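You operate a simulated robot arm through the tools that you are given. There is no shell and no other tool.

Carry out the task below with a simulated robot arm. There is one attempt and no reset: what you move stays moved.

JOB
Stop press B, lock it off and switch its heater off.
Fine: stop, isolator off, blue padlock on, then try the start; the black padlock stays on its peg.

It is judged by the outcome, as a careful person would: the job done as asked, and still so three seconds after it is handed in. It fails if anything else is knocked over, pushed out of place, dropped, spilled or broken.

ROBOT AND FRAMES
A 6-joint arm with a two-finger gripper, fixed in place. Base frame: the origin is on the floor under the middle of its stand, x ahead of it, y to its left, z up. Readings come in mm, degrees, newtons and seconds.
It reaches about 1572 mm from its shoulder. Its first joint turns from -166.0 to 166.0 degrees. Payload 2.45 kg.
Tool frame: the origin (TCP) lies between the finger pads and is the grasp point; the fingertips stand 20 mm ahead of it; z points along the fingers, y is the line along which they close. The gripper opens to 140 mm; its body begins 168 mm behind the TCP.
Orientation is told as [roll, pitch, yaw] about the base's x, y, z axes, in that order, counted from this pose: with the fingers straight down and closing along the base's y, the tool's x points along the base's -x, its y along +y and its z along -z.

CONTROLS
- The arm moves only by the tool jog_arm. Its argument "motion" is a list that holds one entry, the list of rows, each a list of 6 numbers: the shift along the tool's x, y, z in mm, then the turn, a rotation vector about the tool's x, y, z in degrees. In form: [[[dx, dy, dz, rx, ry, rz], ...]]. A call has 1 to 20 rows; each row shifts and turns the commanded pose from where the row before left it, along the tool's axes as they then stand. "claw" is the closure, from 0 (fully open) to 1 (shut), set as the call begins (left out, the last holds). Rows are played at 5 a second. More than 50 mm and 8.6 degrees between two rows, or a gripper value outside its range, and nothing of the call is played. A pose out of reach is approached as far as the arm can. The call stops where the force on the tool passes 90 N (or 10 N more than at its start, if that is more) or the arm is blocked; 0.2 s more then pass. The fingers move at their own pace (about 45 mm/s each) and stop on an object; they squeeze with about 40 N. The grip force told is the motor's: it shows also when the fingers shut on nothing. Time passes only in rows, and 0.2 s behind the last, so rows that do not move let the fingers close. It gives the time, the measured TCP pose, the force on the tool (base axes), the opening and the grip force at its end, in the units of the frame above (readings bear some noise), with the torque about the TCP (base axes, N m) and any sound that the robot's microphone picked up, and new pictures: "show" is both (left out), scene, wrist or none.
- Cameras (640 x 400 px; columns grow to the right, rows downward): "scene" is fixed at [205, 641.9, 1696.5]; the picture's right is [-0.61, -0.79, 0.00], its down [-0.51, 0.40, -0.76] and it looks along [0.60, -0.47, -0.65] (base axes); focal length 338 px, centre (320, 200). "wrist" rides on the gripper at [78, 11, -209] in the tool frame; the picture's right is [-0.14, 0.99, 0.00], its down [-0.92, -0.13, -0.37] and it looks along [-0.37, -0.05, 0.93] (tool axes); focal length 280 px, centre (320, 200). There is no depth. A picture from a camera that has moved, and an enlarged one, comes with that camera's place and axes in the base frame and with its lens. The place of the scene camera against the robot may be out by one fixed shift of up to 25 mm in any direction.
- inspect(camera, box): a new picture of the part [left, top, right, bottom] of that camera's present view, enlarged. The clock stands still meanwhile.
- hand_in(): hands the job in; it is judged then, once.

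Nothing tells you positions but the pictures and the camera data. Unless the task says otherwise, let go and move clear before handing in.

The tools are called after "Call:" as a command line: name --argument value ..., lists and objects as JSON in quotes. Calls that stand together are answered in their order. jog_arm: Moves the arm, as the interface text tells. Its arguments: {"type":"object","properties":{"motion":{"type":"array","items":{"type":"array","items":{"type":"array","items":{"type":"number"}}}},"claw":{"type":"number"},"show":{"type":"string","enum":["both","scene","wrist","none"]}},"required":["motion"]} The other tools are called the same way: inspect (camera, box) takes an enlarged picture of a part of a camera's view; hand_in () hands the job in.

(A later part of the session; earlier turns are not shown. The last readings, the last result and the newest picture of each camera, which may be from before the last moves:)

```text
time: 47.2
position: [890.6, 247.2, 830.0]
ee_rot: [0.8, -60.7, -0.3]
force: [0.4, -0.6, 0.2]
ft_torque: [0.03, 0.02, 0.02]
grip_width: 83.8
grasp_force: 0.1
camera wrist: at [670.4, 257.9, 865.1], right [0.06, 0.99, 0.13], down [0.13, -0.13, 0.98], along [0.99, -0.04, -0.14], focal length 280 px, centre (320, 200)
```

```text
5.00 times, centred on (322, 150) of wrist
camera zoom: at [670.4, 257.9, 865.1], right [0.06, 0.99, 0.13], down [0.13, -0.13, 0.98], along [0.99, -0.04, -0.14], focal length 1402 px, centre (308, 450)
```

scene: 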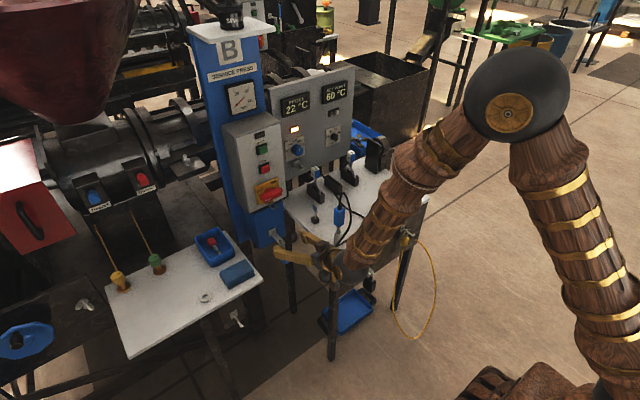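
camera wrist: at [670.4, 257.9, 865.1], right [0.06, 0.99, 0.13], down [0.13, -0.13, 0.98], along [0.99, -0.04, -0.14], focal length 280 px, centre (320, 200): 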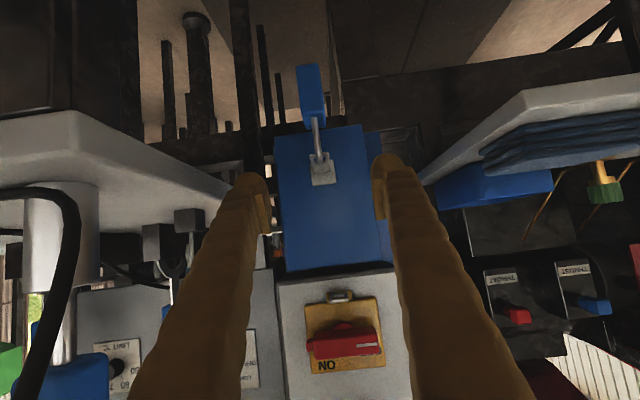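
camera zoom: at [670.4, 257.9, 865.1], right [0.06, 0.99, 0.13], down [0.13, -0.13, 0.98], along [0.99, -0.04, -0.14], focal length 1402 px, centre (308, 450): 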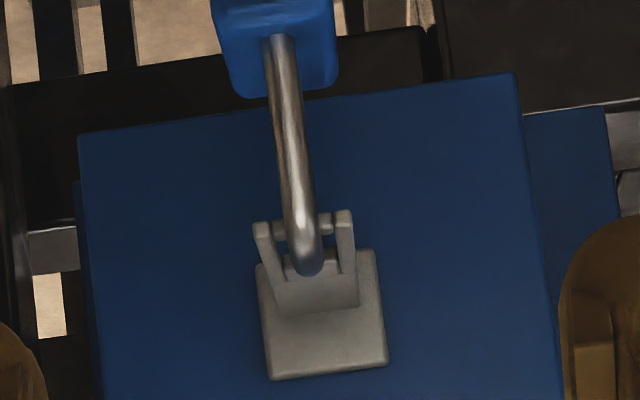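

The two views agree. The bracket crossbar is at (957.4, 250.4, 778.8) and the isolator loop's crossbar at (983.4, 250.2, 933.8), both about 17 mm wide. The padlock body is about 21 mm wide, centred near (956, 250.7, 714). I'll lower to its height, staying clear in front.

Call:
jog_arm --motion '[[[34.3, 1, 19.3, 0, 0, 0], [34.3, 1, 19.3, 0, 0, 0], [34.3, 1, 19.3, 0, 0, 0], [0, 0, 0, 0, 0, 0]]]' --claw 0.57

Call:
inspect --camera "wrist" --box '[260, 130, 380, 250]'

Call:
inspect --camera "scene" --box '[250, 200, 390, 310]'

```text
time: 48.2
position: [902.6, 268.5, 727.2]
ee_rot: [-2.5, -60.0, 2.0]
force: [0.8, -0.1, 0.8]
ft_torque: [-0.02, 0.05, 0.0]
grip_width: 60.1
grasp_force: 0.1
out of reach, approached as far as the arm can: row 2, 3
camera wrist: at [683.6, 280.7, 763.9], right [0.07, 0.99, 0.1], down [0.14, -0.11, 0.98], along [0.99, -0.06, -0.15], focal length 280 px, centre (320, 200)
```

scene: 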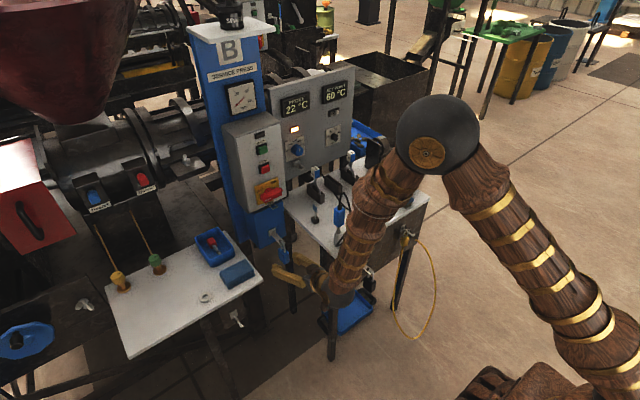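
wrist: 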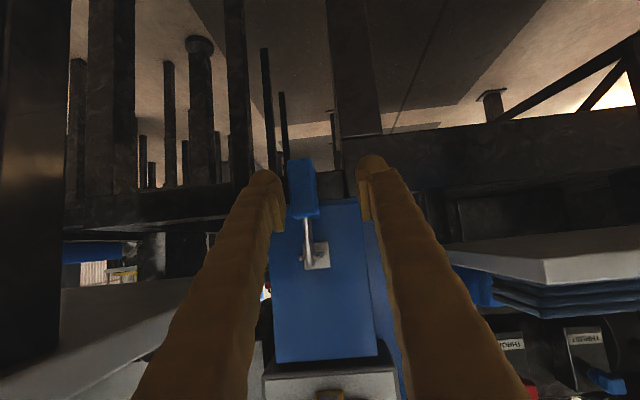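

```text
3.33 times, centred on (320, 190) of wrist
camera zoom: at [683.6, 280.7, 763.9], right [0.07, 0.99, 0.1], down [0.14, -0.11, 0.98], along [0.99, -0.06, -0.15], focal length 935 px, centre (320, 233)
```

zoom: 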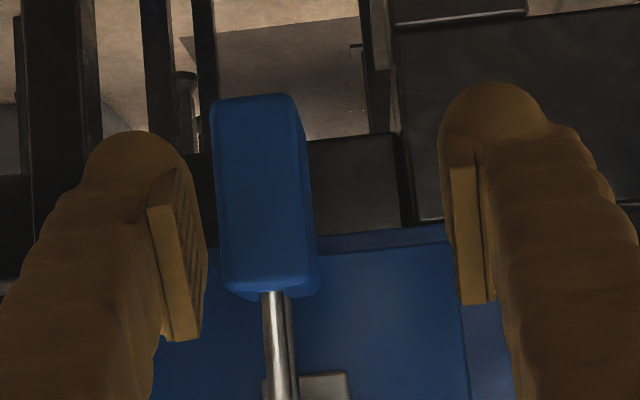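

```text
3.64 times, centred on (320, 255) of scene
camera zoom: at [205.0, 641.9, 1696.5], right [-0.61, -0.79, 0.0], down [-0.51, 0.4, -0.76], along [0.6, -0.47, -0.65], focal length 1228 px, centre (320, 0)
```

zoom: 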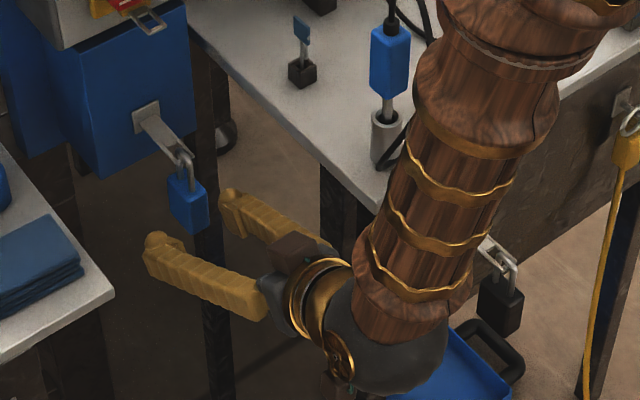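

The near-level pitch is out of reach this low, and the arm drifted slightly to (903, 269, 727), clear of everything. I'll pitch the tool further down (about 48°), re-centre on y = 250.6 and check reach again.

Call:
jog_arm --motion '[[[-3.1, -6, -6.6, -0.26, 6, 0.48], [-3.1, -6, -6.6, -0.26, 6, 0.48], [-3.1, -6, -6.6, -0.26, 6, 0.48], [0, 0, 0, 0, 0, 0]]]' --show "wrist"

```text
time: 49.2
position: [891.2, 247.5, 746.9]
ee_rot: [2.7, -42.5, -1.8]
force: [0.3, -0.8, -1.0]
ft_torque: [-0.03, 0.0, 0.01]
grip_width: 60.4
grasp_force: 0.0
camera wrist: at [692.6, 254.7, 848.6], right [0.1, 0.99, 0.13], down [0.43, -0.16, 0.89], along [0.9, -0.03, -0.44], focal length 280 px, centre (320, 200)
```

wrist: 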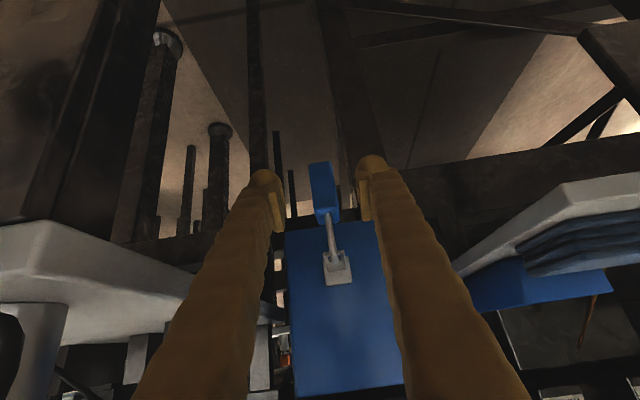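

The pitch is fine now (about 47°) and the padlock sits centred between the fingers. I'll square the roll and move halfway in.

Call:
jog_arm --motion '[[[0, 0, 0, 1.3, 0, -2.6], [-5, 1.2, 16.5, 0, 0, 0], [-5, 1.2, 16.5, 0, 0, 0], [0, 0, 0, 0, 0, 0]]]'

Call:
inspect --camera "wrist" --box '[240, 110, 400, 290]'

Call:
inspect --camera "scene" --box '[250, 210, 330, 290]'

```text
time: 50.2
position: [920.4, 250.9, 729.1]
ee_rot: [-1.0, -42.6, 1.7]
force: [-0.4, -0.8, -0.4]
ft_torque: [0.01, 0.01, -0.06]
grip_width: 60.0
grasp_force: 0.1
camera wrist: at [722.4, 259.5, 830.2], right [0.08, 0.99, 0.08], down [0.43, -0.11, 0.9], along [0.9, -0.04, -0.44], focal length 280 px, centre (320, 200)
```

scene: 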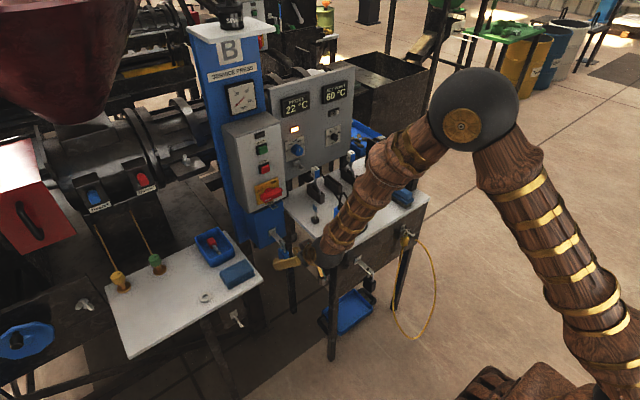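
wrist: 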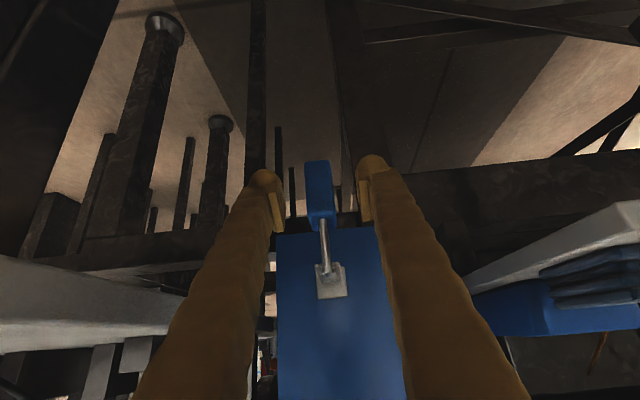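

```text
2.22 times, centred on (320, 200) of wrist
camera zoom: at [722.4, 259.5, 830.2], right [0.08, 0.99, 0.08], down [0.43, -0.11, 0.9], along [0.9, -0.04, -0.44], focal length 623 px, centre (320, 200)
```

zoom: 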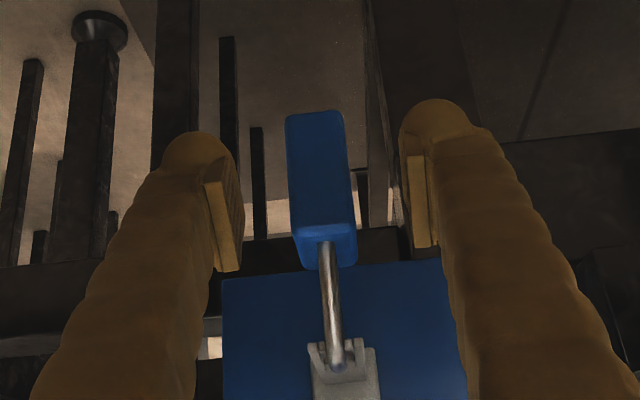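

```text
5.00 times, centred on (290, 250) of scene
camera zoom: at [205.0, 641.9, 1696.5], right [-0.61, -0.79, 0.0], down [-0.51, 0.4, -0.76], along [0.6, -0.47, -0.65], focal length 1689 px, centre (470, -50)
```

zoom: 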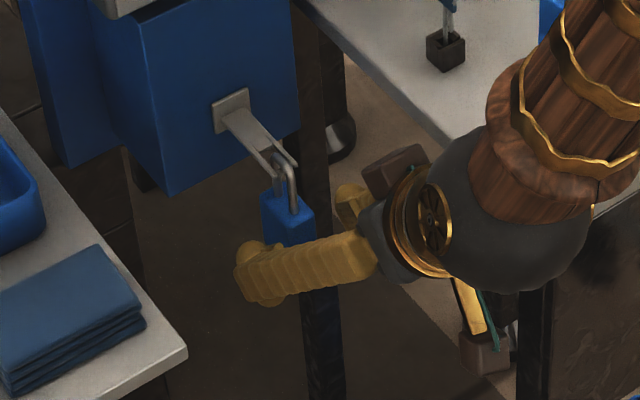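

The padlock is centred between the fingers. I'll move in the rest of the way so the pads flank the body at (952, 250.6, 712).

Call:
jog_arm --motion '[[[-3.9, 0, 11.3, 0, 0, 0], [-3.9, 0, 11.3, 0, 0, 0], [-3.9, 0, 11.3, 0, 0, 0], [0, 0, 0, 0, 0, 0]]]'

Call:
inspect --camera "wrist" --box '[240, 110, 400, 290]'

Call:
inspect --camera "scene" --box '[250, 210, 330, 290]'

```text
time: 51.2
position: [954.1, 251.4, 713.4]
ee_rot: [-1.0, -42.7, 1.7]
force: [0.3, 0.2, -0.2]
ft_torque: [0.01, 0.02, 0.03]
grip_width: 60.2
grasp_force: 0.0
camera wrist: at [755.0, 259.6, 813.8], right [0.08, 0.99, 0.08], down [0.43, -0.11, 0.9], along [0.9, -0.04, -0.44], focal length 280 px, centre (320, 200)
```

scene: 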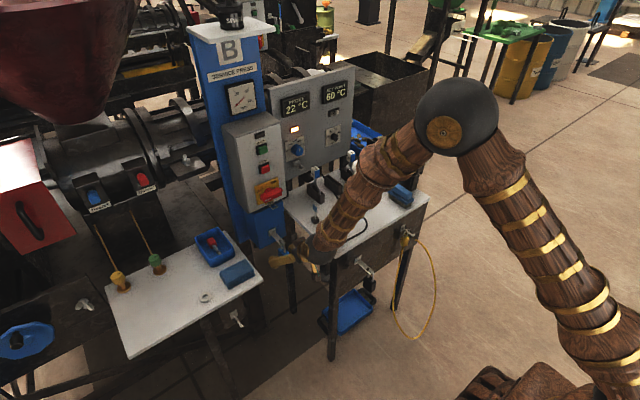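
wrist: 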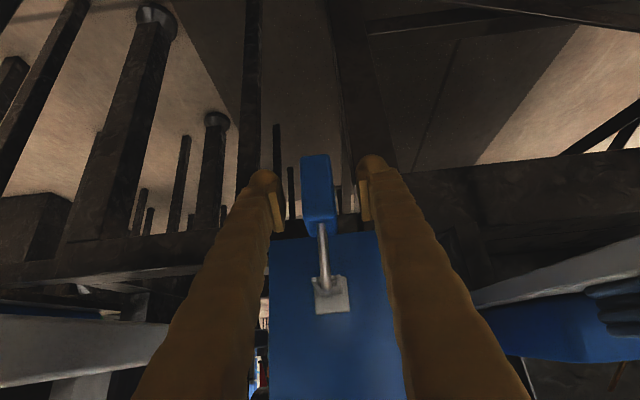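

```text
2.22 times, centred on (320, 200) of wrist
camera zoom: at [755.0, 259.6, 813.8], right [0.08, 0.99, 0.08], down [0.43, -0.11, 0.9], along [0.9, -0.04, -0.44], focal length 623 px, centre (320, 200)
```

zoom: 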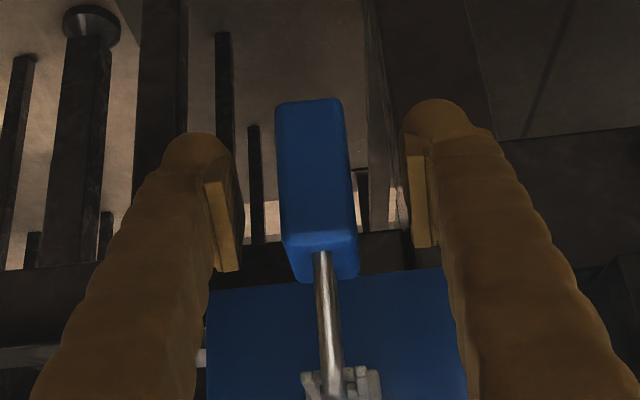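

```text
5.00 times, centred on (290, 250) of scene
camera zoom: at [205.0, 641.9, 1696.5], right [-0.61, -0.79, 0.0], down [-0.51, 0.4, -0.76], along [0.6, -0.47, -0.65], focal length 1689 px, centre (470, -50)
```

zoom: 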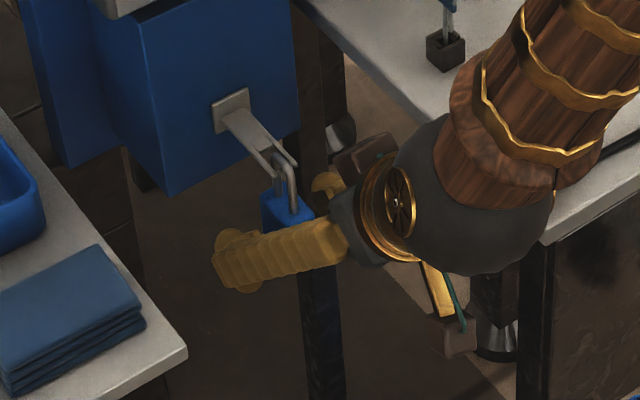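

The pads flank the padlock body evenly. I'll close on it gently and read the grip.

Call:
jog_arm --motion '[[[0, 0, 0, 0, 0, 0], [0, 0, 0, 0, 0, 0], [0, 0, 0, 0, 0, 0], [0, 0, 0, 0, 0, 0], [0, 0, 0, 0, 0, 0], [0, 0, 0, 0, 0, 0]]]' --claw 1

Call:
inspect --camera "wrist" --box '[260, 130, 380, 330]'

Call:
inspect --camera "scene" --box '[265, 225, 305, 275]'

```text
time: 52.6
position: [952.4, 251.8, 712.3]
ee_rot: [-1.0, -42.6, 1.8]
force: [3.0, -2.3, -0.5]
ft_torque: [0.04, -0.01, -0.13]
grip_width: 23.7
grasp_force: 39.7
camera wrist: at [754.9, 259.5, 813.8], right [0.08, 0.99, 0.08], down [0.43, -0.11, 0.9], along [0.9, -0.04, -0.44], focal length 280 px, centre (320, 200)
```

scene: 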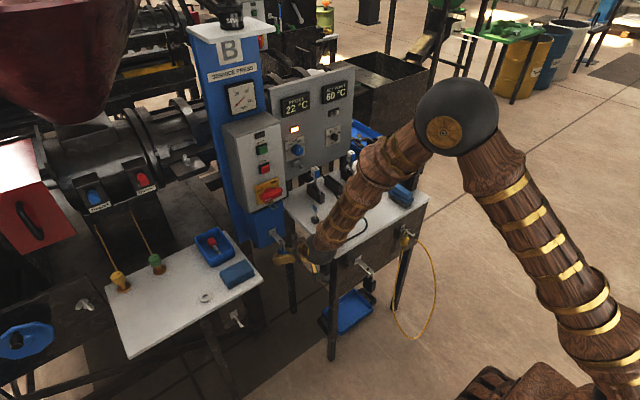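
wrist: 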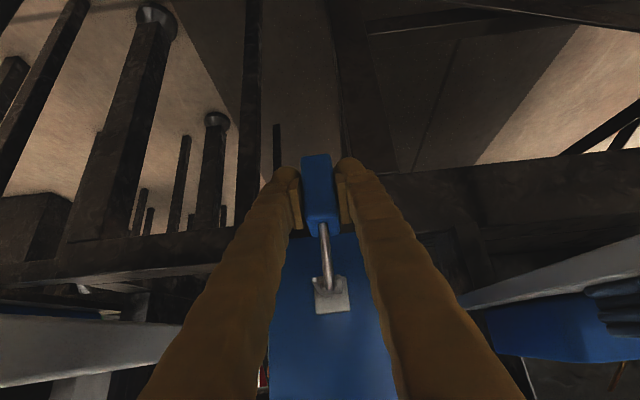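

```text
2.00 times, centred on (320, 230) of wrist
camera zoom: at [754.9, 259.5, 813.8], right [0.08, 0.99, 0.08], down [0.43, -0.11, 0.9], along [0.9, -0.04, -0.44], focal length 561 px, centre (320, 140)
```

zoom: 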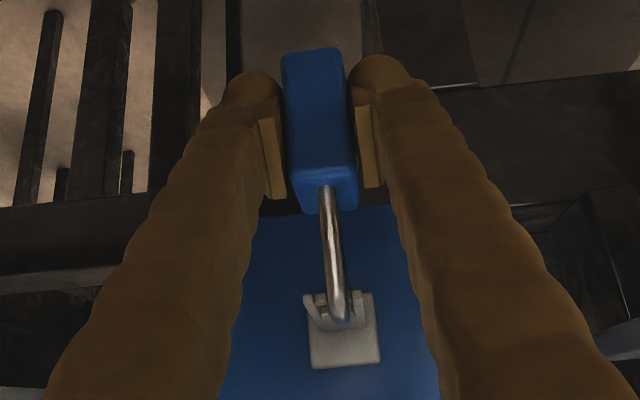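

```text
8.00 times, centred on (285, 250) of scene
camera zoom: at [205.0, 641.9, 1696.5], right [-0.61, -0.79, 0.0], down [-0.51, 0.4, -0.76], along [0.6, -0.47, -0.65], focal length 2703 px, centre (600, -200)
```

zoom: 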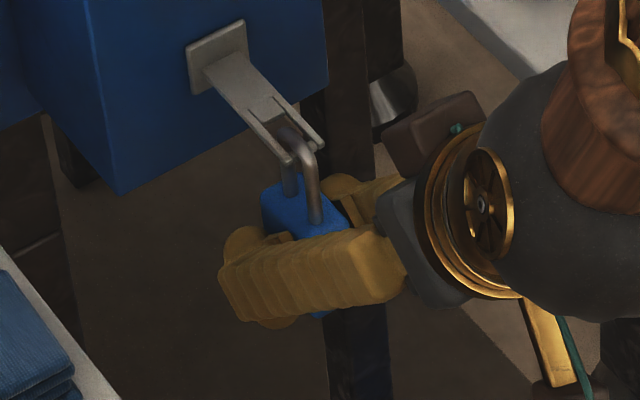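

I have the padlock at 23.7 mm. I'll lift it about 12 mm to unload the shackle and see how it behaves on the crossbar.

Call:
jog_arm --motion '[[[-2.7, 0, -2.95, 0, 0, 0], [-2.7, 0, -2.95, 0, 0, 0], [-2.7, 0, -2.95, 0, 0, 0], [0, 0, 0, 0, 0, 0]]]' --show "none"

Call:
inspect --camera "wrist" --box '[290, 180, 360, 320]'

Call:
inspect --camera "scene" --box '[272, 232, 296, 260]'

```text
time: 53.6
position: [954.8, 251.5, 726.2]
ee_rot: [-1.1, -42.5, 1.8]
force: [0.0, 0.2, -0.7]
ft_torque: [0.01, 0.04, -0.01]
grip_width: 23.6
grasp_force: 40.0
```

```text
2.86 times, centred on (325, 250) of wrist
camera zoom: at [755.3, 260.3, 826.5], right [0.08, 0.99, 0.08], down [0.43, -0.11, 0.9], along [0.9, -0.04, -0.44], focal length 801 px, centre (306, 57)
```

zoom: 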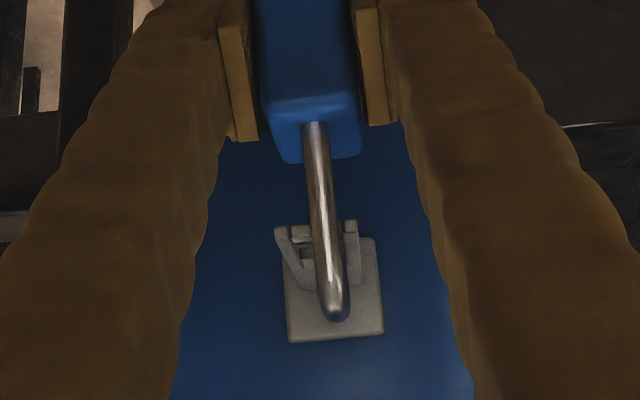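

```text
14.29 times, centred on (284, 246) of scene
camera zoom: at [205.0, 641.9, 1696.5], right [-0.61, -0.79, 0.0], down [-0.51, 0.4, -0.76], along [0.6, -0.47, -0.65], focal length 4826 px, centre (834, -457)
```

zoom: 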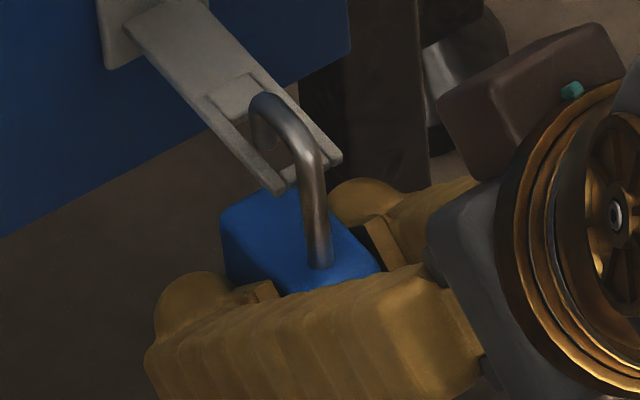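

The padlock lifts freely and moves with the gripper. I'll lift another 12 mm to reveal more of the rear leg above the bracket.

Call:
jog_arm --motion '[[[-2.7, 0, -2.95, 0, 0, 0], [-2.7, 0, -2.95, 0, 0, 0], [-2.7, 0, -2.95, 0, 0, 0], [0, 0, 0, 0, 0, 0]]]' --show "none"

Call:
inspect --camera "wrist" --box '[300, 190, 350, 320]'

Call:
inspect --camera "scene" --box '[274, 230, 294, 254]'

```text
time: 54.6
position: [953.6, 251.2, 737.4]
ee_rot: [-1.1, -42.7, 1.8]
force: [-0.5, 0.3, -0.7]
ft_torque: [-0.02, 0.01, 0.02]
grip_width: 23.8
grasp_force: 39.9
```

```text
3.08 times, centred on (325, 255) of wrist
camera zoom: at [754.3, 260.4, 837.4], right [0.08, 0.99, 0.08], down [0.43, -0.11, 0.9], along [0.9, -0.04, -0.44], focal length 863 px, centre (305, 31)
```

zoom: 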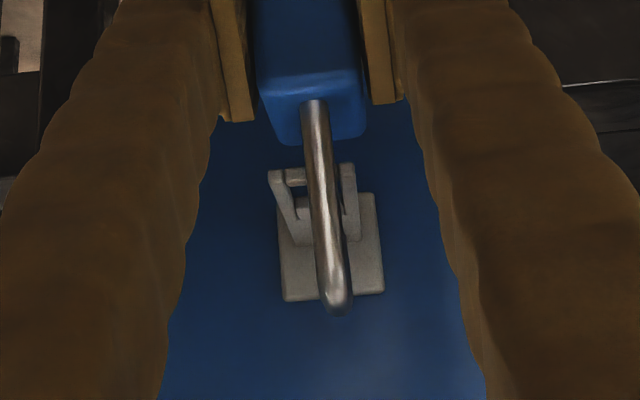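

```text
16.00 times, centred on (284, 242) of scene
camera zoom: at [205.0, 641.9, 1696.5], right [-0.61, -0.79, 0.0], down [-0.51, 0.4, -0.76], along [0.6, -0.47, -0.65], focal length 5405 px, centre (896, -472)
```

zoom: 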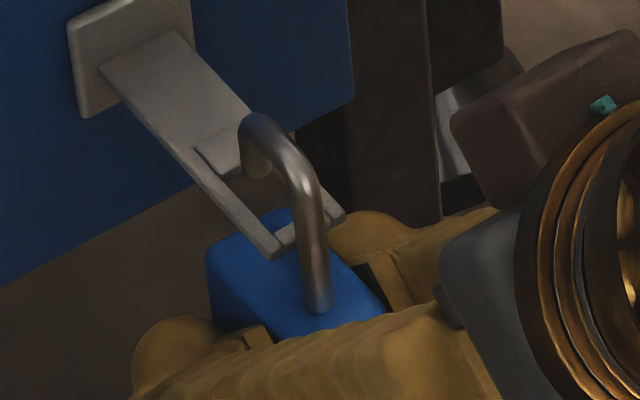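

Lifting revealed that the shackle's rear leg is a short toe, an open hook now standing clear above the crossbar. I can draw the padlock straight back off the bracket at this height.

Call:
jog_arm --motion '[[[7.4, 0, -6.8, 0, 0, 0], [7.4, 0, -6.8, 0, 0, 0], [7.4, 0, -6.8, 0, 0, 0], [7.4, 0, -6.8, 0, 0, 0], [0, 0, 0, 0, 0, 0]]]' --show "wrist"

Call:
inspect --camera "scene" --box '[268, 226, 308, 266]'

```text
time: 55.8
position: [912.1, 251.5, 736.2]
ee_rot: [-1.0, -42.6, 1.8]
force: [0.5, 0.2, -1.0]
ft_torque: [0.0, -0.02, 0.0]
grip_width: 23.5
grasp_force: 40.1
camera wrist: at [713.3, 259.9, 837.2], right [0.08, 0.99, 0.08], down [0.43, -0.11, 0.9], along [0.9, -0.04, -0.44], focal length 280 px, centre (320, 200)
```

wrist: 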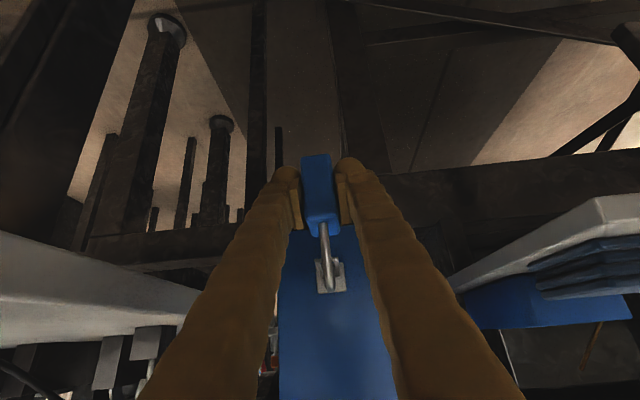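

```text
10.00 times, centred on (288, 246) of scene
camera zoom: at [205.0, 641.9, 1696.5], right [-0.61, -0.79, 0.0], down [-0.51, 0.4, -0.76], along [0.6, -0.47, -0.65], focal length 3378 px, centre (640, -260)
```

zoom: 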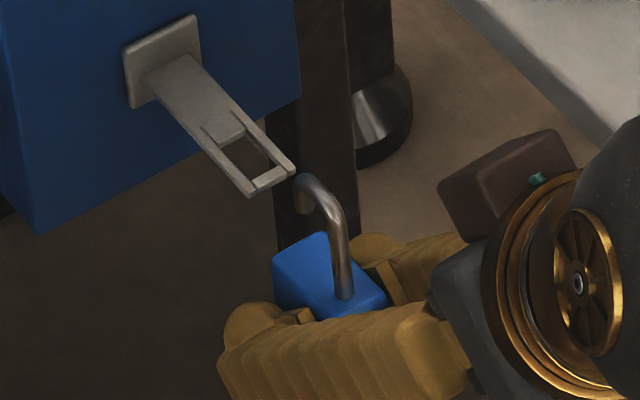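

The padlock is free of the bracket. I'll raise it straight up in front of the isolator loop, keeping the shackle top below the handle (TCP z ≈ 885), before moving in.

Call:
jog_arm --motion '[[[-25.2, -0.5, -27.4, 0, 0, 0], [-25.2, -0.5, -27.4, 0, 0, 0], [-25.2, -0.5, -27.4, 0, 0, 0], [-25.2, -0.5, -27.4, 0, 0, 0], [0, 0, 0, 0, 0, 0]]]'

Call:
inspect --camera "wrist" --box '[260, 130, 380, 330]'

Call:
inspect --camera "scene" --box '[250, 175, 310, 235]'

```text
time: 57.0
position: [907.6, 249.0, 885.6]
ee_rot: [-1.0, -42.7, 1.8]
force: [0.1, -0.5, -1.1]
ft_torque: [-0.01, 0.0, -0.02]
grip_width: 23.7
grasp_force: 40.1
camera wrist: at [709.8, 258.1, 985.8], right [0.08, 0.99, 0.08], down [0.43, -0.11, 0.9], along [0.9, -0.04, -0.44], focal length 280 px, centre (320, 200)
```

scene: 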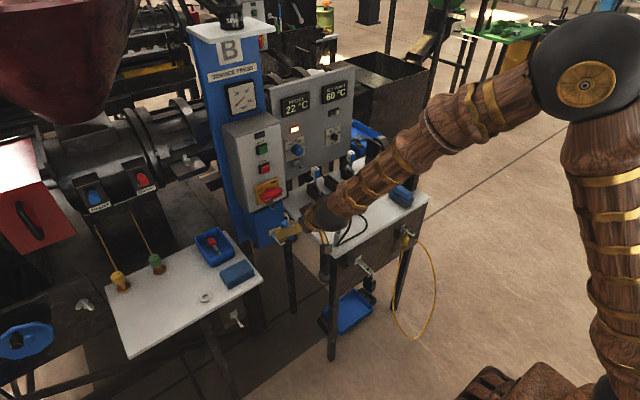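
wrist: 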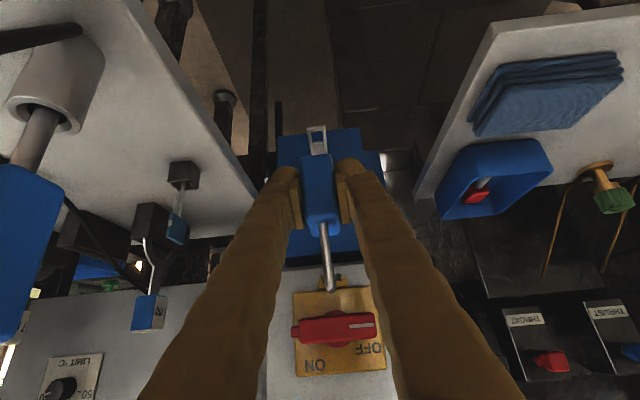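

```text
2.00 times, centred on (320, 230) of wrist
camera zoom: at [709.8, 258.1, 985.8], right [0.08, 0.99, 0.08], down [0.43, -0.11, 0.9], along [0.9, -0.04, -0.44], focal length 561 px, centre (320, 140)
```

zoom: 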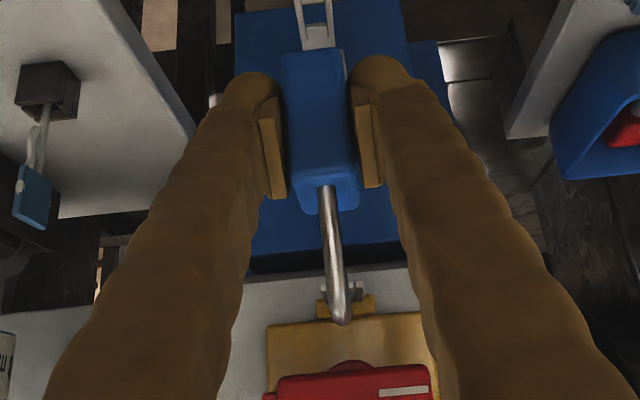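

```text
6.67 times, centred on (280, 205) of scene
camera zoom: at [205.0, 641.9, 1696.5], right [-0.61, -0.79, 0.0], down [-0.51, 0.4, -0.76], along [0.6, -0.47, -0.65], focal length 2252 px, centre (587, 167)
```

zoom: 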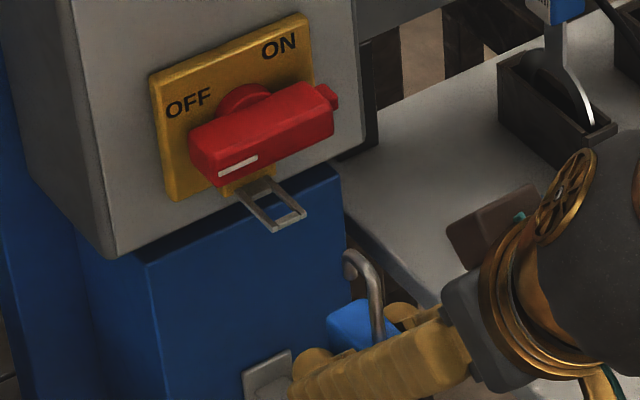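

The shackle and loop line up in y to within about a millimetre, and heights look right. I'll advance 45 mm so the toe is just short of the crossbar, then check.

Call:
jog_arm --motion '[[[-11, -0.3, 10.2, 0, 0, 0], [-11, -0.3, 10.2, 0, 0, 0], [-11, -0.3, 10.2, 0, 0, 0], [0, 0, 0, 0, 0, 0]]]' --show "none"

Call:
inspect --camera "wrist" --box '[280, 190, 380, 340]'

Call:
inspect --camera "scene" --box '[258, 185, 298, 225]'

```text
time: 58.0
position: [955.0, 252.0, 883.9]
ee_rot: [-1.1, -42.7, 1.8]
force: [-0.1, 0.6, -2.0]
ft_torque: [-0.01, 0.0, 0.0]
grip_width: 23.6
grasp_force: 39.8
```

```text
2.67 times, centred on (330, 265) of wrist
camera zoom: at [757.4, 259.6, 984.8], right [0.08, 0.99, 0.08], down [0.43, -0.11, 0.9], along [0.9, -0.04, -0.44], focal length 748 px, centre (293, 27)
```

zoom: 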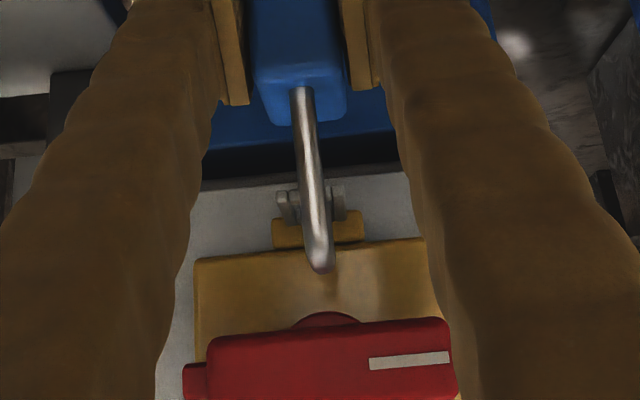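

```text
10.00 times, centred on (278, 205) of scene
camera zoom: at [205.0, 641.9, 1696.5], right [-0.61, -0.79, 0.0], down [-0.51, 0.4, -0.76], along [0.6, -0.47, -0.65], focal length 3378 px, centre (740, 150)
```

zoom: 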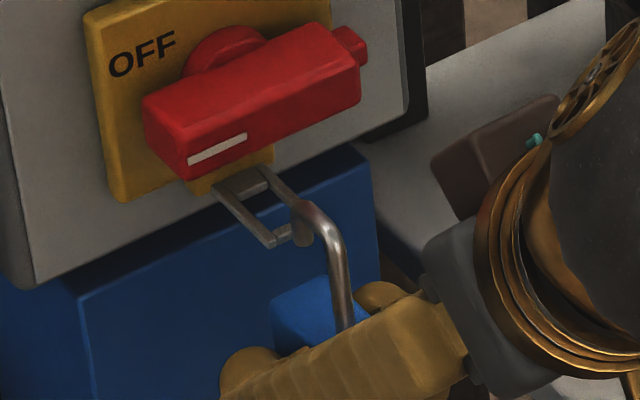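

The toe is level with, and just in front of, the loop's crossbar, with about 5 mm vertical clearance and y about 1.5 mm too high. I'll correct that, raise 3 mm, and slide forward over the crossbar.

Call:
jog_arm --motion '[[[-2.0, -1.54, -2.2, 0, 0, 0], [-5.9, -0.16, 5.4, 0, 0, 0], [-5.9, -0.16, 5.4, 0, 0, 0], [-5.9, -0.16, 5.4, 0, 0, 0], [0, 0, 0, 0, 0, 0]]]' --show "none"

Call:
inspect --camera "wrist" --box '[280, 190, 380, 340]'

Call:
inspect --camera "scene" --box '[258, 185, 298, 225]'

```text
time: 59.2
position: [981.4, 249.1, 887.1]
ee_rot: [-1.0, -42.6, 1.8]
force: [-0.6, 0.5, -1.3]
ft_torque: [-0.05, 0.01, 0.0]
grip_width: 23.7
grasp_force: 39.8
```

```text
2.67 times, centred on (330, 265) of wrist
camera zoom: at [783.2, 258.4, 988.1], right [0.08, 0.99, 0.08], down [0.43, -0.11, 0.9], along [0.9, -0.04, -0.44], focal length 748 px, centre (293, 27)
```

zoom: 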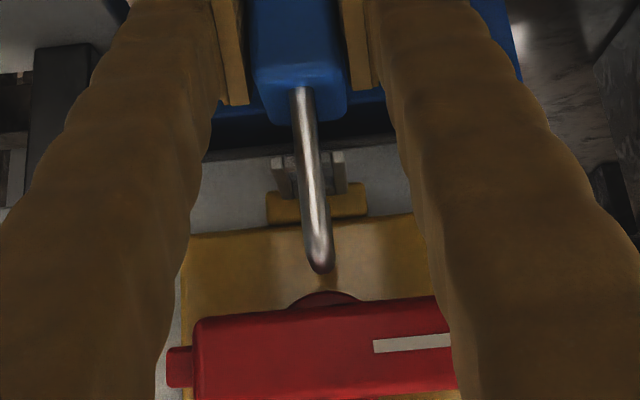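

```text
10.00 times, centred on (278, 205) of scene
camera zoom: at [205.0, 641.9, 1696.5], right [-0.61, -0.79, 0.0], down [-0.51, 0.4, -0.76], along [0.6, -0.47, -0.65], focal length 3378 px, centre (740, 150)
```

zoom: 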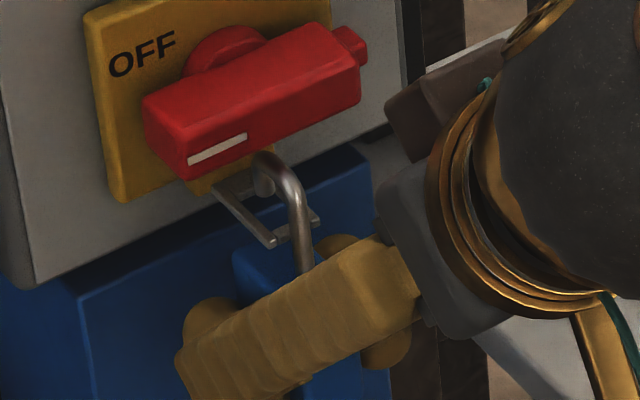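

The toe is over the slot and the front leg is in front of the crossbar, symmetric to within a millimetre. I'll lower it onto the crossbar in small steps.

Call:
jog_arm --motion '[[[2.03, 0.04, 2.2, 0, 0, 0], [2.03, 0.04, 2.2, 0, 0, 0], [2.03, 0.04, 2.2, 0, 0, 0], [2.03, 0.04, 2.2, 0, 0, 0], [2.03, 0.04, 2.2, 0, 0, 0], [0, 0, 0, 0, 0, 0]]]' --show "none"

Call:
inspect --camera "wrist" --box '[280, 190, 380, 340]'

Call:
inspect --camera "scene" --box '[258, 185, 298, 225]'

```text
time: 60.6
position: [981.3, 248.3, 873.9]
ee_rot: [-1.1, -42.7, 1.8]
force: [1.3, 0.7, -0.2]
ft_torque: [-0.03, 0.0, 0.02]
grip_width: 23.7
grasp_force: 40.3
```

```text
2.67 times, centred on (330, 265) of wrist
camera zoom: at [782.7, 257.5, 974.3], right [0.08, 0.99, 0.08], down [0.43, -0.11, 0.9], along [0.9, -0.04, -0.44], focal length 748 px, centre (293, 27)
```

zoom: 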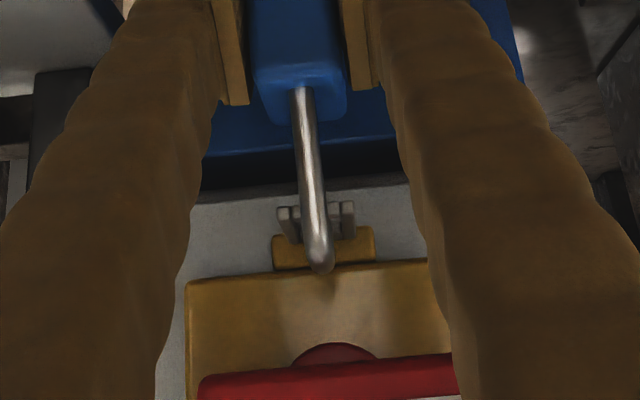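

```text
10.00 times, centred on (278, 205) of scene
camera zoom: at [205.0, 641.9, 1696.5], right [-0.61, -0.79, 0.0], down [-0.51, 0.4, -0.76], along [0.6, -0.47, -0.65], focal length 3378 px, centre (740, 150)
```

zoom: 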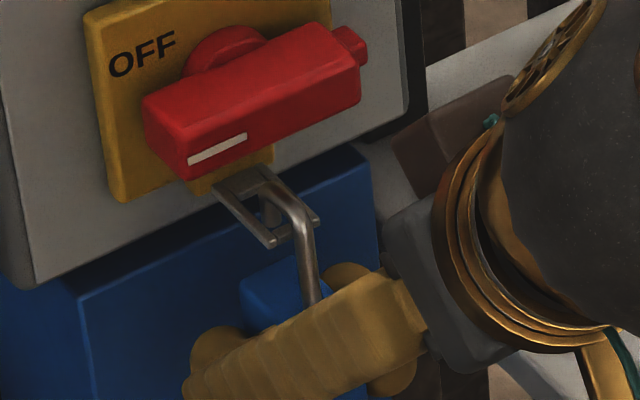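

The toe is entering the slot with no contact force. I'll lower the last few millimetres until the shackle rests on the crossbar.

Call:
jog_arm --motion '[[[1.35, 0.2, 1.47, 0, 0, 0], [1.35, 0.2, 1.47, 0, 0, 0], [1.35, 0.1, 1.47, 0, 0, 0], [0, 0, 0, 0, 0, 0]]]' --show "none"

Call:
inspect --camera "wrist" --box '[280, 190, 380, 340]'

Call:
inspect --camera "scene" --box '[258, 185, 298, 225]'

```text
time: 61.6
position: [980.7, 249.4, 866.8]
ee_rot: [-1.0, -42.6, 1.7]
force: [-3.1, 3.5, 2.5]
ft_torque: [0.01, 0.02, 0.06]
grip_width: 24.0
grasp_force: 40.1
```

```text
2.67 times, centred on (330, 265) of wrist
camera zoom: at [782.4, 257.2, 967.9], right [0.08, 0.99, 0.08], down [0.43, -0.11, 0.9], along [0.9, -0.04, -0.44], focal length 748 px, centre (293, 27)
```

zoom: 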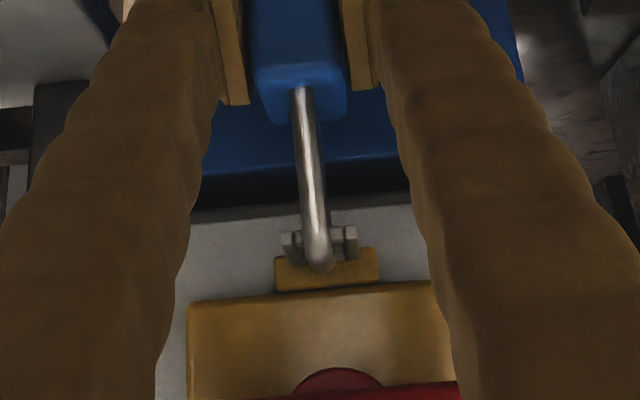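

```text
10.00 times, centred on (278, 205) of scene
camera zoom: at [205.0, 641.9, 1696.5], right [-0.61, -0.79, 0.0], down [-0.51, 0.4, -0.76], along [0.6, -0.47, -0.65], focal length 3378 px, centre (740, 150)
```

zoom: 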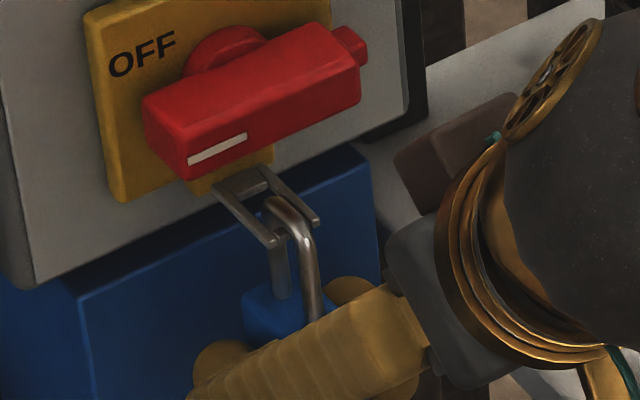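

The shackle now reads fully closed round the crossbar, with the rear leg running down to the body again. I'll open the fingers and back out along the tool axis.

Call:
jog_arm --motion '[[[0, 0, 0, 0, 0, 0], [0, 0, 0, 0, 0, 0], [0, 0, 0, 0, 0, 0], [0, 0, 0, 0, 0, 0]]]' --claw 0.57 --show "none"

Call:
inspect --camera "scene" --box '[258, 185, 298, 225]'

Call:
inspect --camera "wrist" --box '[260, 150, 380, 340]'

```text
time: 62.6
position: [981.0, 249.5, 866.1]
ee_rot: [-1.0, -42.7, 1.8]
force: [0.1, 0.0, 0.2]
ft_torque: [-0.01, -0.01, -0.01]
grip_width: 60.2
grasp_force: 0.2
```

```text
10.00 times, centred on (278, 205) of scene
camera zoom: at [205.0, 641.9, 1696.5], right [-0.61, -0.79, 0.0], down [-0.51, 0.4, -0.76], along [0.6, -0.47, -0.65], focal length 3378 px, centre (740, 150)
```

zoom: 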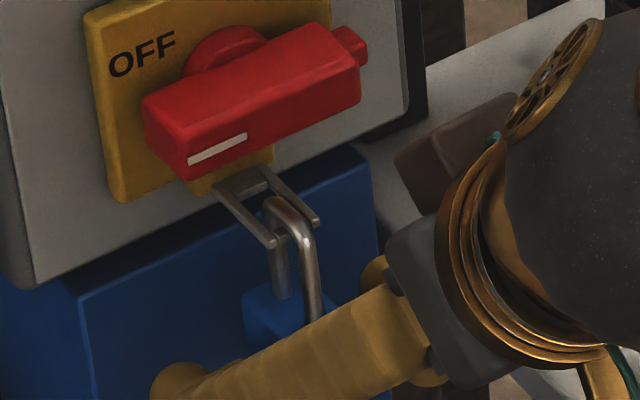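

```text
2.11 times, centred on (320, 245) of wrist
camera zoom: at [782.5, 257.1, 967.8], right [0.08, 0.99, 0.08], down [0.43, -0.11, 0.9], along [0.9, -0.04, -0.44], focal length 590 px, centre (320, 105)
```

zoom: 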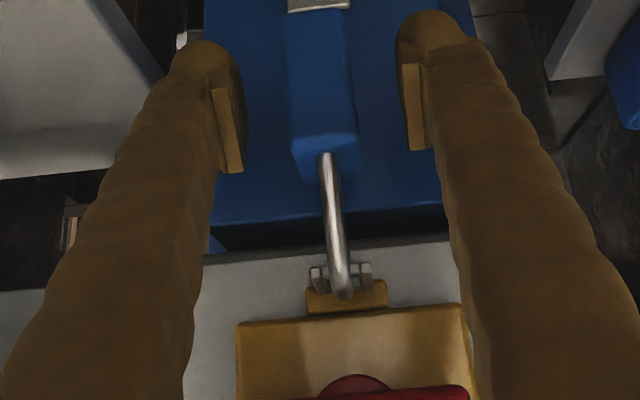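

The padlock hangs on the isolator loop by itself. I'll back out along the tool axis and look again.

Call:
jog_arm --motion '[[[0, 0, -20, 0, 0, 0], [0, 0, -30, 0, 0, 0], [0, 0, -35, 0, 0, 0], [0, 0, -35, 0, 0, 0], [0, 0, 0, 0, 0, 0]]]'

Call:
inspect --camera "scene" --box '[250, 180, 300, 230]'

Call:
inspect --camera "wrist" --box '[260, 130, 380, 330]'

```text
time: 63.8
position: [899.9, 248.3, 955.0]
ee_rot: [-1.0, -42.6, 1.8]
force: [-0.1, 0.0, 0.3]
ft_torque: [0.02, -0.01, 0.0]
grip_width: 60.2
grasp_force: 0.1
camera wrist: at [702.2, 256.8, 1055.1], right [0.08, 0.99, 0.08], down [0.43, -0.11, 0.9], along [0.9, -0.04, -0.44], focal length 280 px, centre (320, 200)
```

scene: 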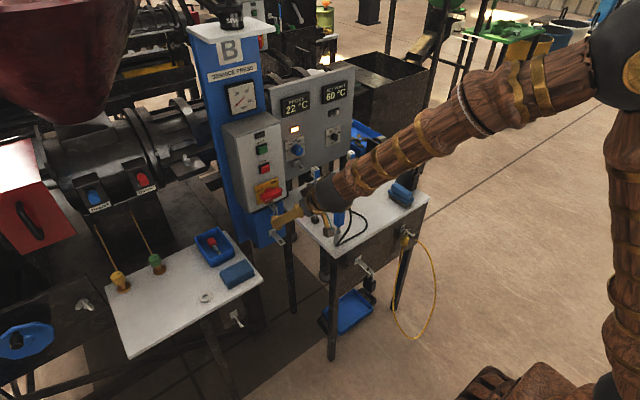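
wrist: 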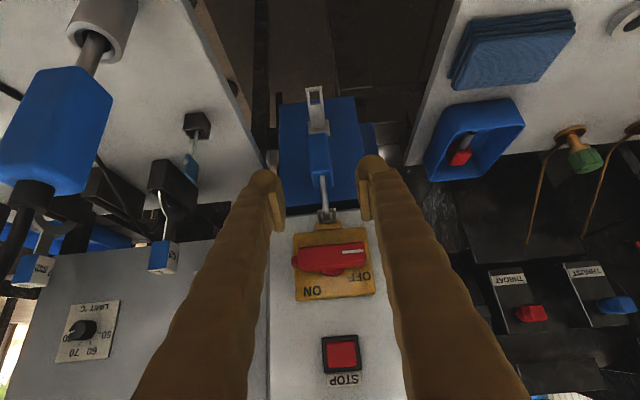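

```text
8.00 times, centred on (275, 205) of scene
camera zoom: at [205.0, 641.9, 1696.5], right [-0.61, -0.79, 0.0], down [-0.51, 0.4, -0.76], along [0.6, -0.47, -0.65], focal length 2703 px, centre (680, 160)
```

zoom: 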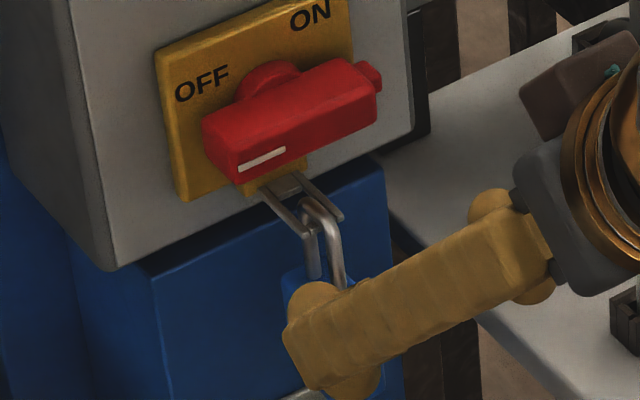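

```text
2.00 times, centred on (320, 230) of wrist
camera zoom: at [702.2, 256.8, 1055.1], right [0.08, 0.99, 0.08], down [0.43, -0.11, 0.9], along [0.9, -0.04, -0.44], focal length 561 px, centre (320, 140)
```

zoom: 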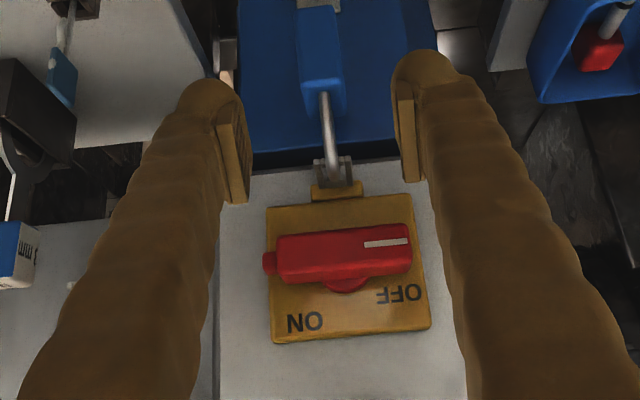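

The padlock hangs closed on the loop, with the isolator at OFF. Next I'll try the START button at (1019, 249, 1146): close the fingers, rise and level the tool in front of it.

Call:
jog_arm --motion '[[[-25.9, -0.4, -28.1, 0, 0, 0], [-25.9, -0.4, -28.1, 0, 0, 0], [-25.9, -0.4, -28.1, 0, 0, 0], [-25.9, -0.4, -28.1, 0, 0, 0], [-25.9, -0.4, -28.1, 0, 0, 0], [0, 0, 0, 0, -7.8, 0], [0, 0, 0, 0, -7.8, 0], [0, 0, 0, 0, -7.8, 0], [0, 0, 0, 0, -7.8, 0], [0, 0, 0, 0, -7.8, 0], [0, 0, 0, 0, -7.8, 0], [0, 0, 0, 0, 0, 0]]]' --claw 1

Call:
inspect --camera "wrist" --box '[230, 60, 410, 240]'

Call:
inspect --camera "scene" --box '[230, 170, 310, 250]'

```text
time: 66.4
position: [901.3, 248.8, 1147.8]
ee_rot: [-51.5, -89.1, 52.7]
force: [-1.0, 0.0, -0.3]
ft_torque: [0.01, 0.02, 0.01]
grip_width: 0.2
grasp_force: 29.2
camera wrist: at [691.6, 254.9, 1070.2], right [-0.02, 0.99, 0.13], down [-0.36, -0.12, 0.93], along [0.93, -0.03, 0.36], focal length 280 px, centre (320, 200)
```

scene: 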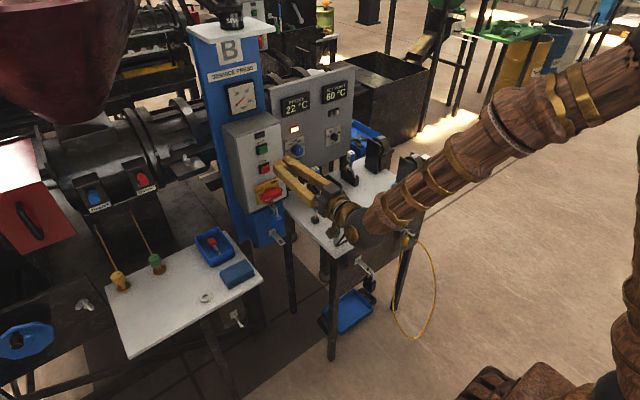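
wrist: 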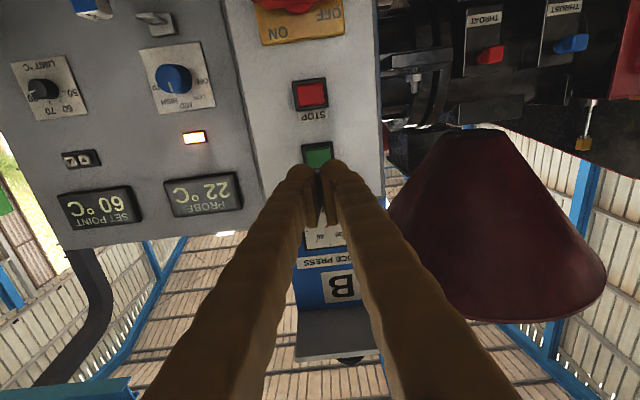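

```text
2.22 times, centred on (320, 150) of wrist
camera zoom: at [691.6, 254.9, 1070.2], right [-0.02, 0.99, 0.13], down [-0.36, -0.12, 0.93], along [0.93, -0.03, 0.36], focal length 623 px, centre (320, 311)
```

zoom: 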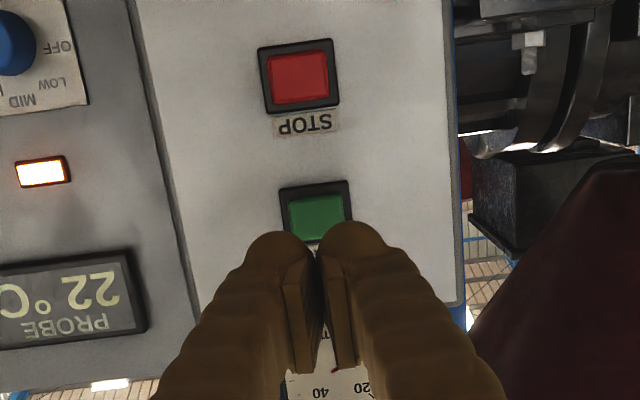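

```text
5.00 times, centred on (270, 210) of scene
camera zoom: at [205.0, 641.9, 1696.5], right [-0.61, -0.79, 0.0], down [-0.51, 0.4, -0.76], along [0.6, -0.47, -0.65], focal length 1689 px, centre (570, 150)
```

zoom: 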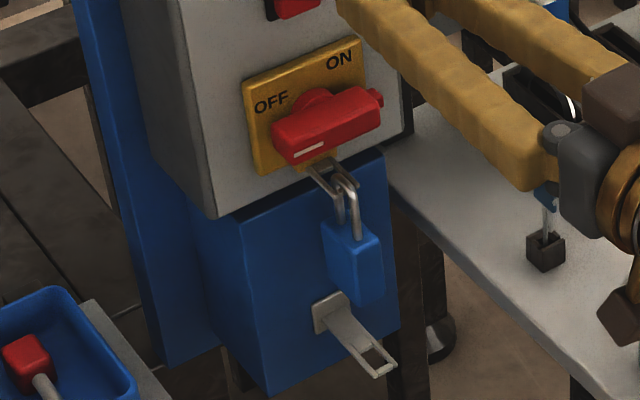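

The blue padlock hangs straight on the isolator loop, and the fingertips are lined up with START. I'll move in and press it gently; the press should not start.

Call:
jog_arm --motion '[[[0.5, -0.8, 39.5, 0, 0, 0], [0.5, -0.8, 39.5, 0, 0, 0], [0, 0, 3, 0, 0, 0], [0, 0, 3, 0, 0, 0], [0, 0, 3, 0, 0, 0], [0, 0, 3, 0, 0, 0], [0, 0, 3, 0, 0, 0], [0, 0, 2, 0, 0, 0]]]' --show "none"

Call:
inspect --camera "scene" --box '[210, 70, 330, 210]'

Call:
inspect --camera "wrist" --box '[230, 60, 410, 240]'

```text
time: 68.2
position: [996.7, 247.8, 1144.8]
ee_rot: [-49.4, -89.0, 50.5]
force: [-1.4, -0.7, 0.4]
ft_torque: [-0.03, -0.03, 0.03]
grip_width: 0.1
grasp_force: 29.2
```

```text
2.86 times, centred on (270, 140) of scene
camera zoom: at [205.0, 641.9, 1696.5], right [-0.61, -0.79, 0.0], down [-0.51, 0.4, -0.76], along [0.6, -0.47, -0.65], focal length 965 px, centre (463, 371)
```

zoom: 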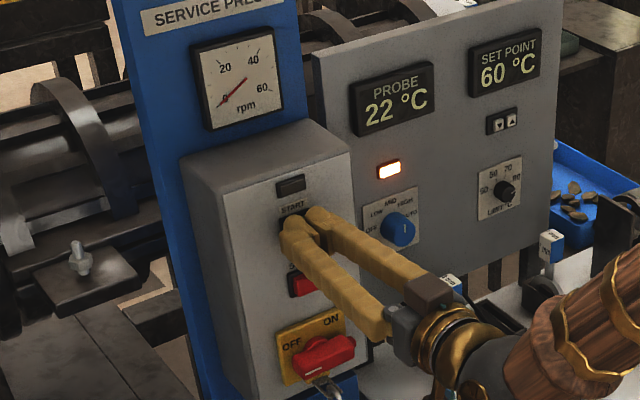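

```text
2.22 times, centred on (320, 150) of wrist
camera zoom: at [787.1, 254.9, 1068.3], right [-0.02, 0.99, 0.13], down [-0.36, -0.12, 0.93], along [0.93, -0.03, 0.36], focal length 623 px, centre (320, 311)
```

zoom: 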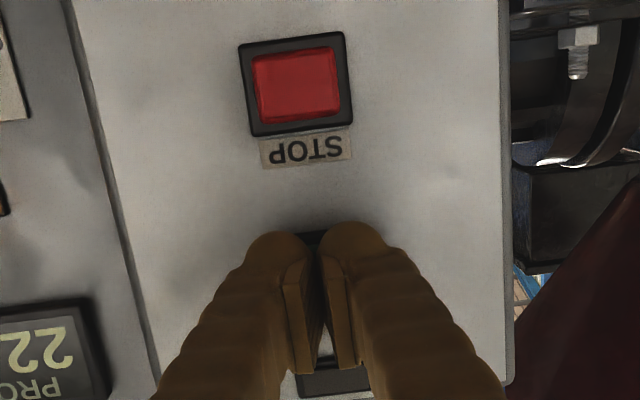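

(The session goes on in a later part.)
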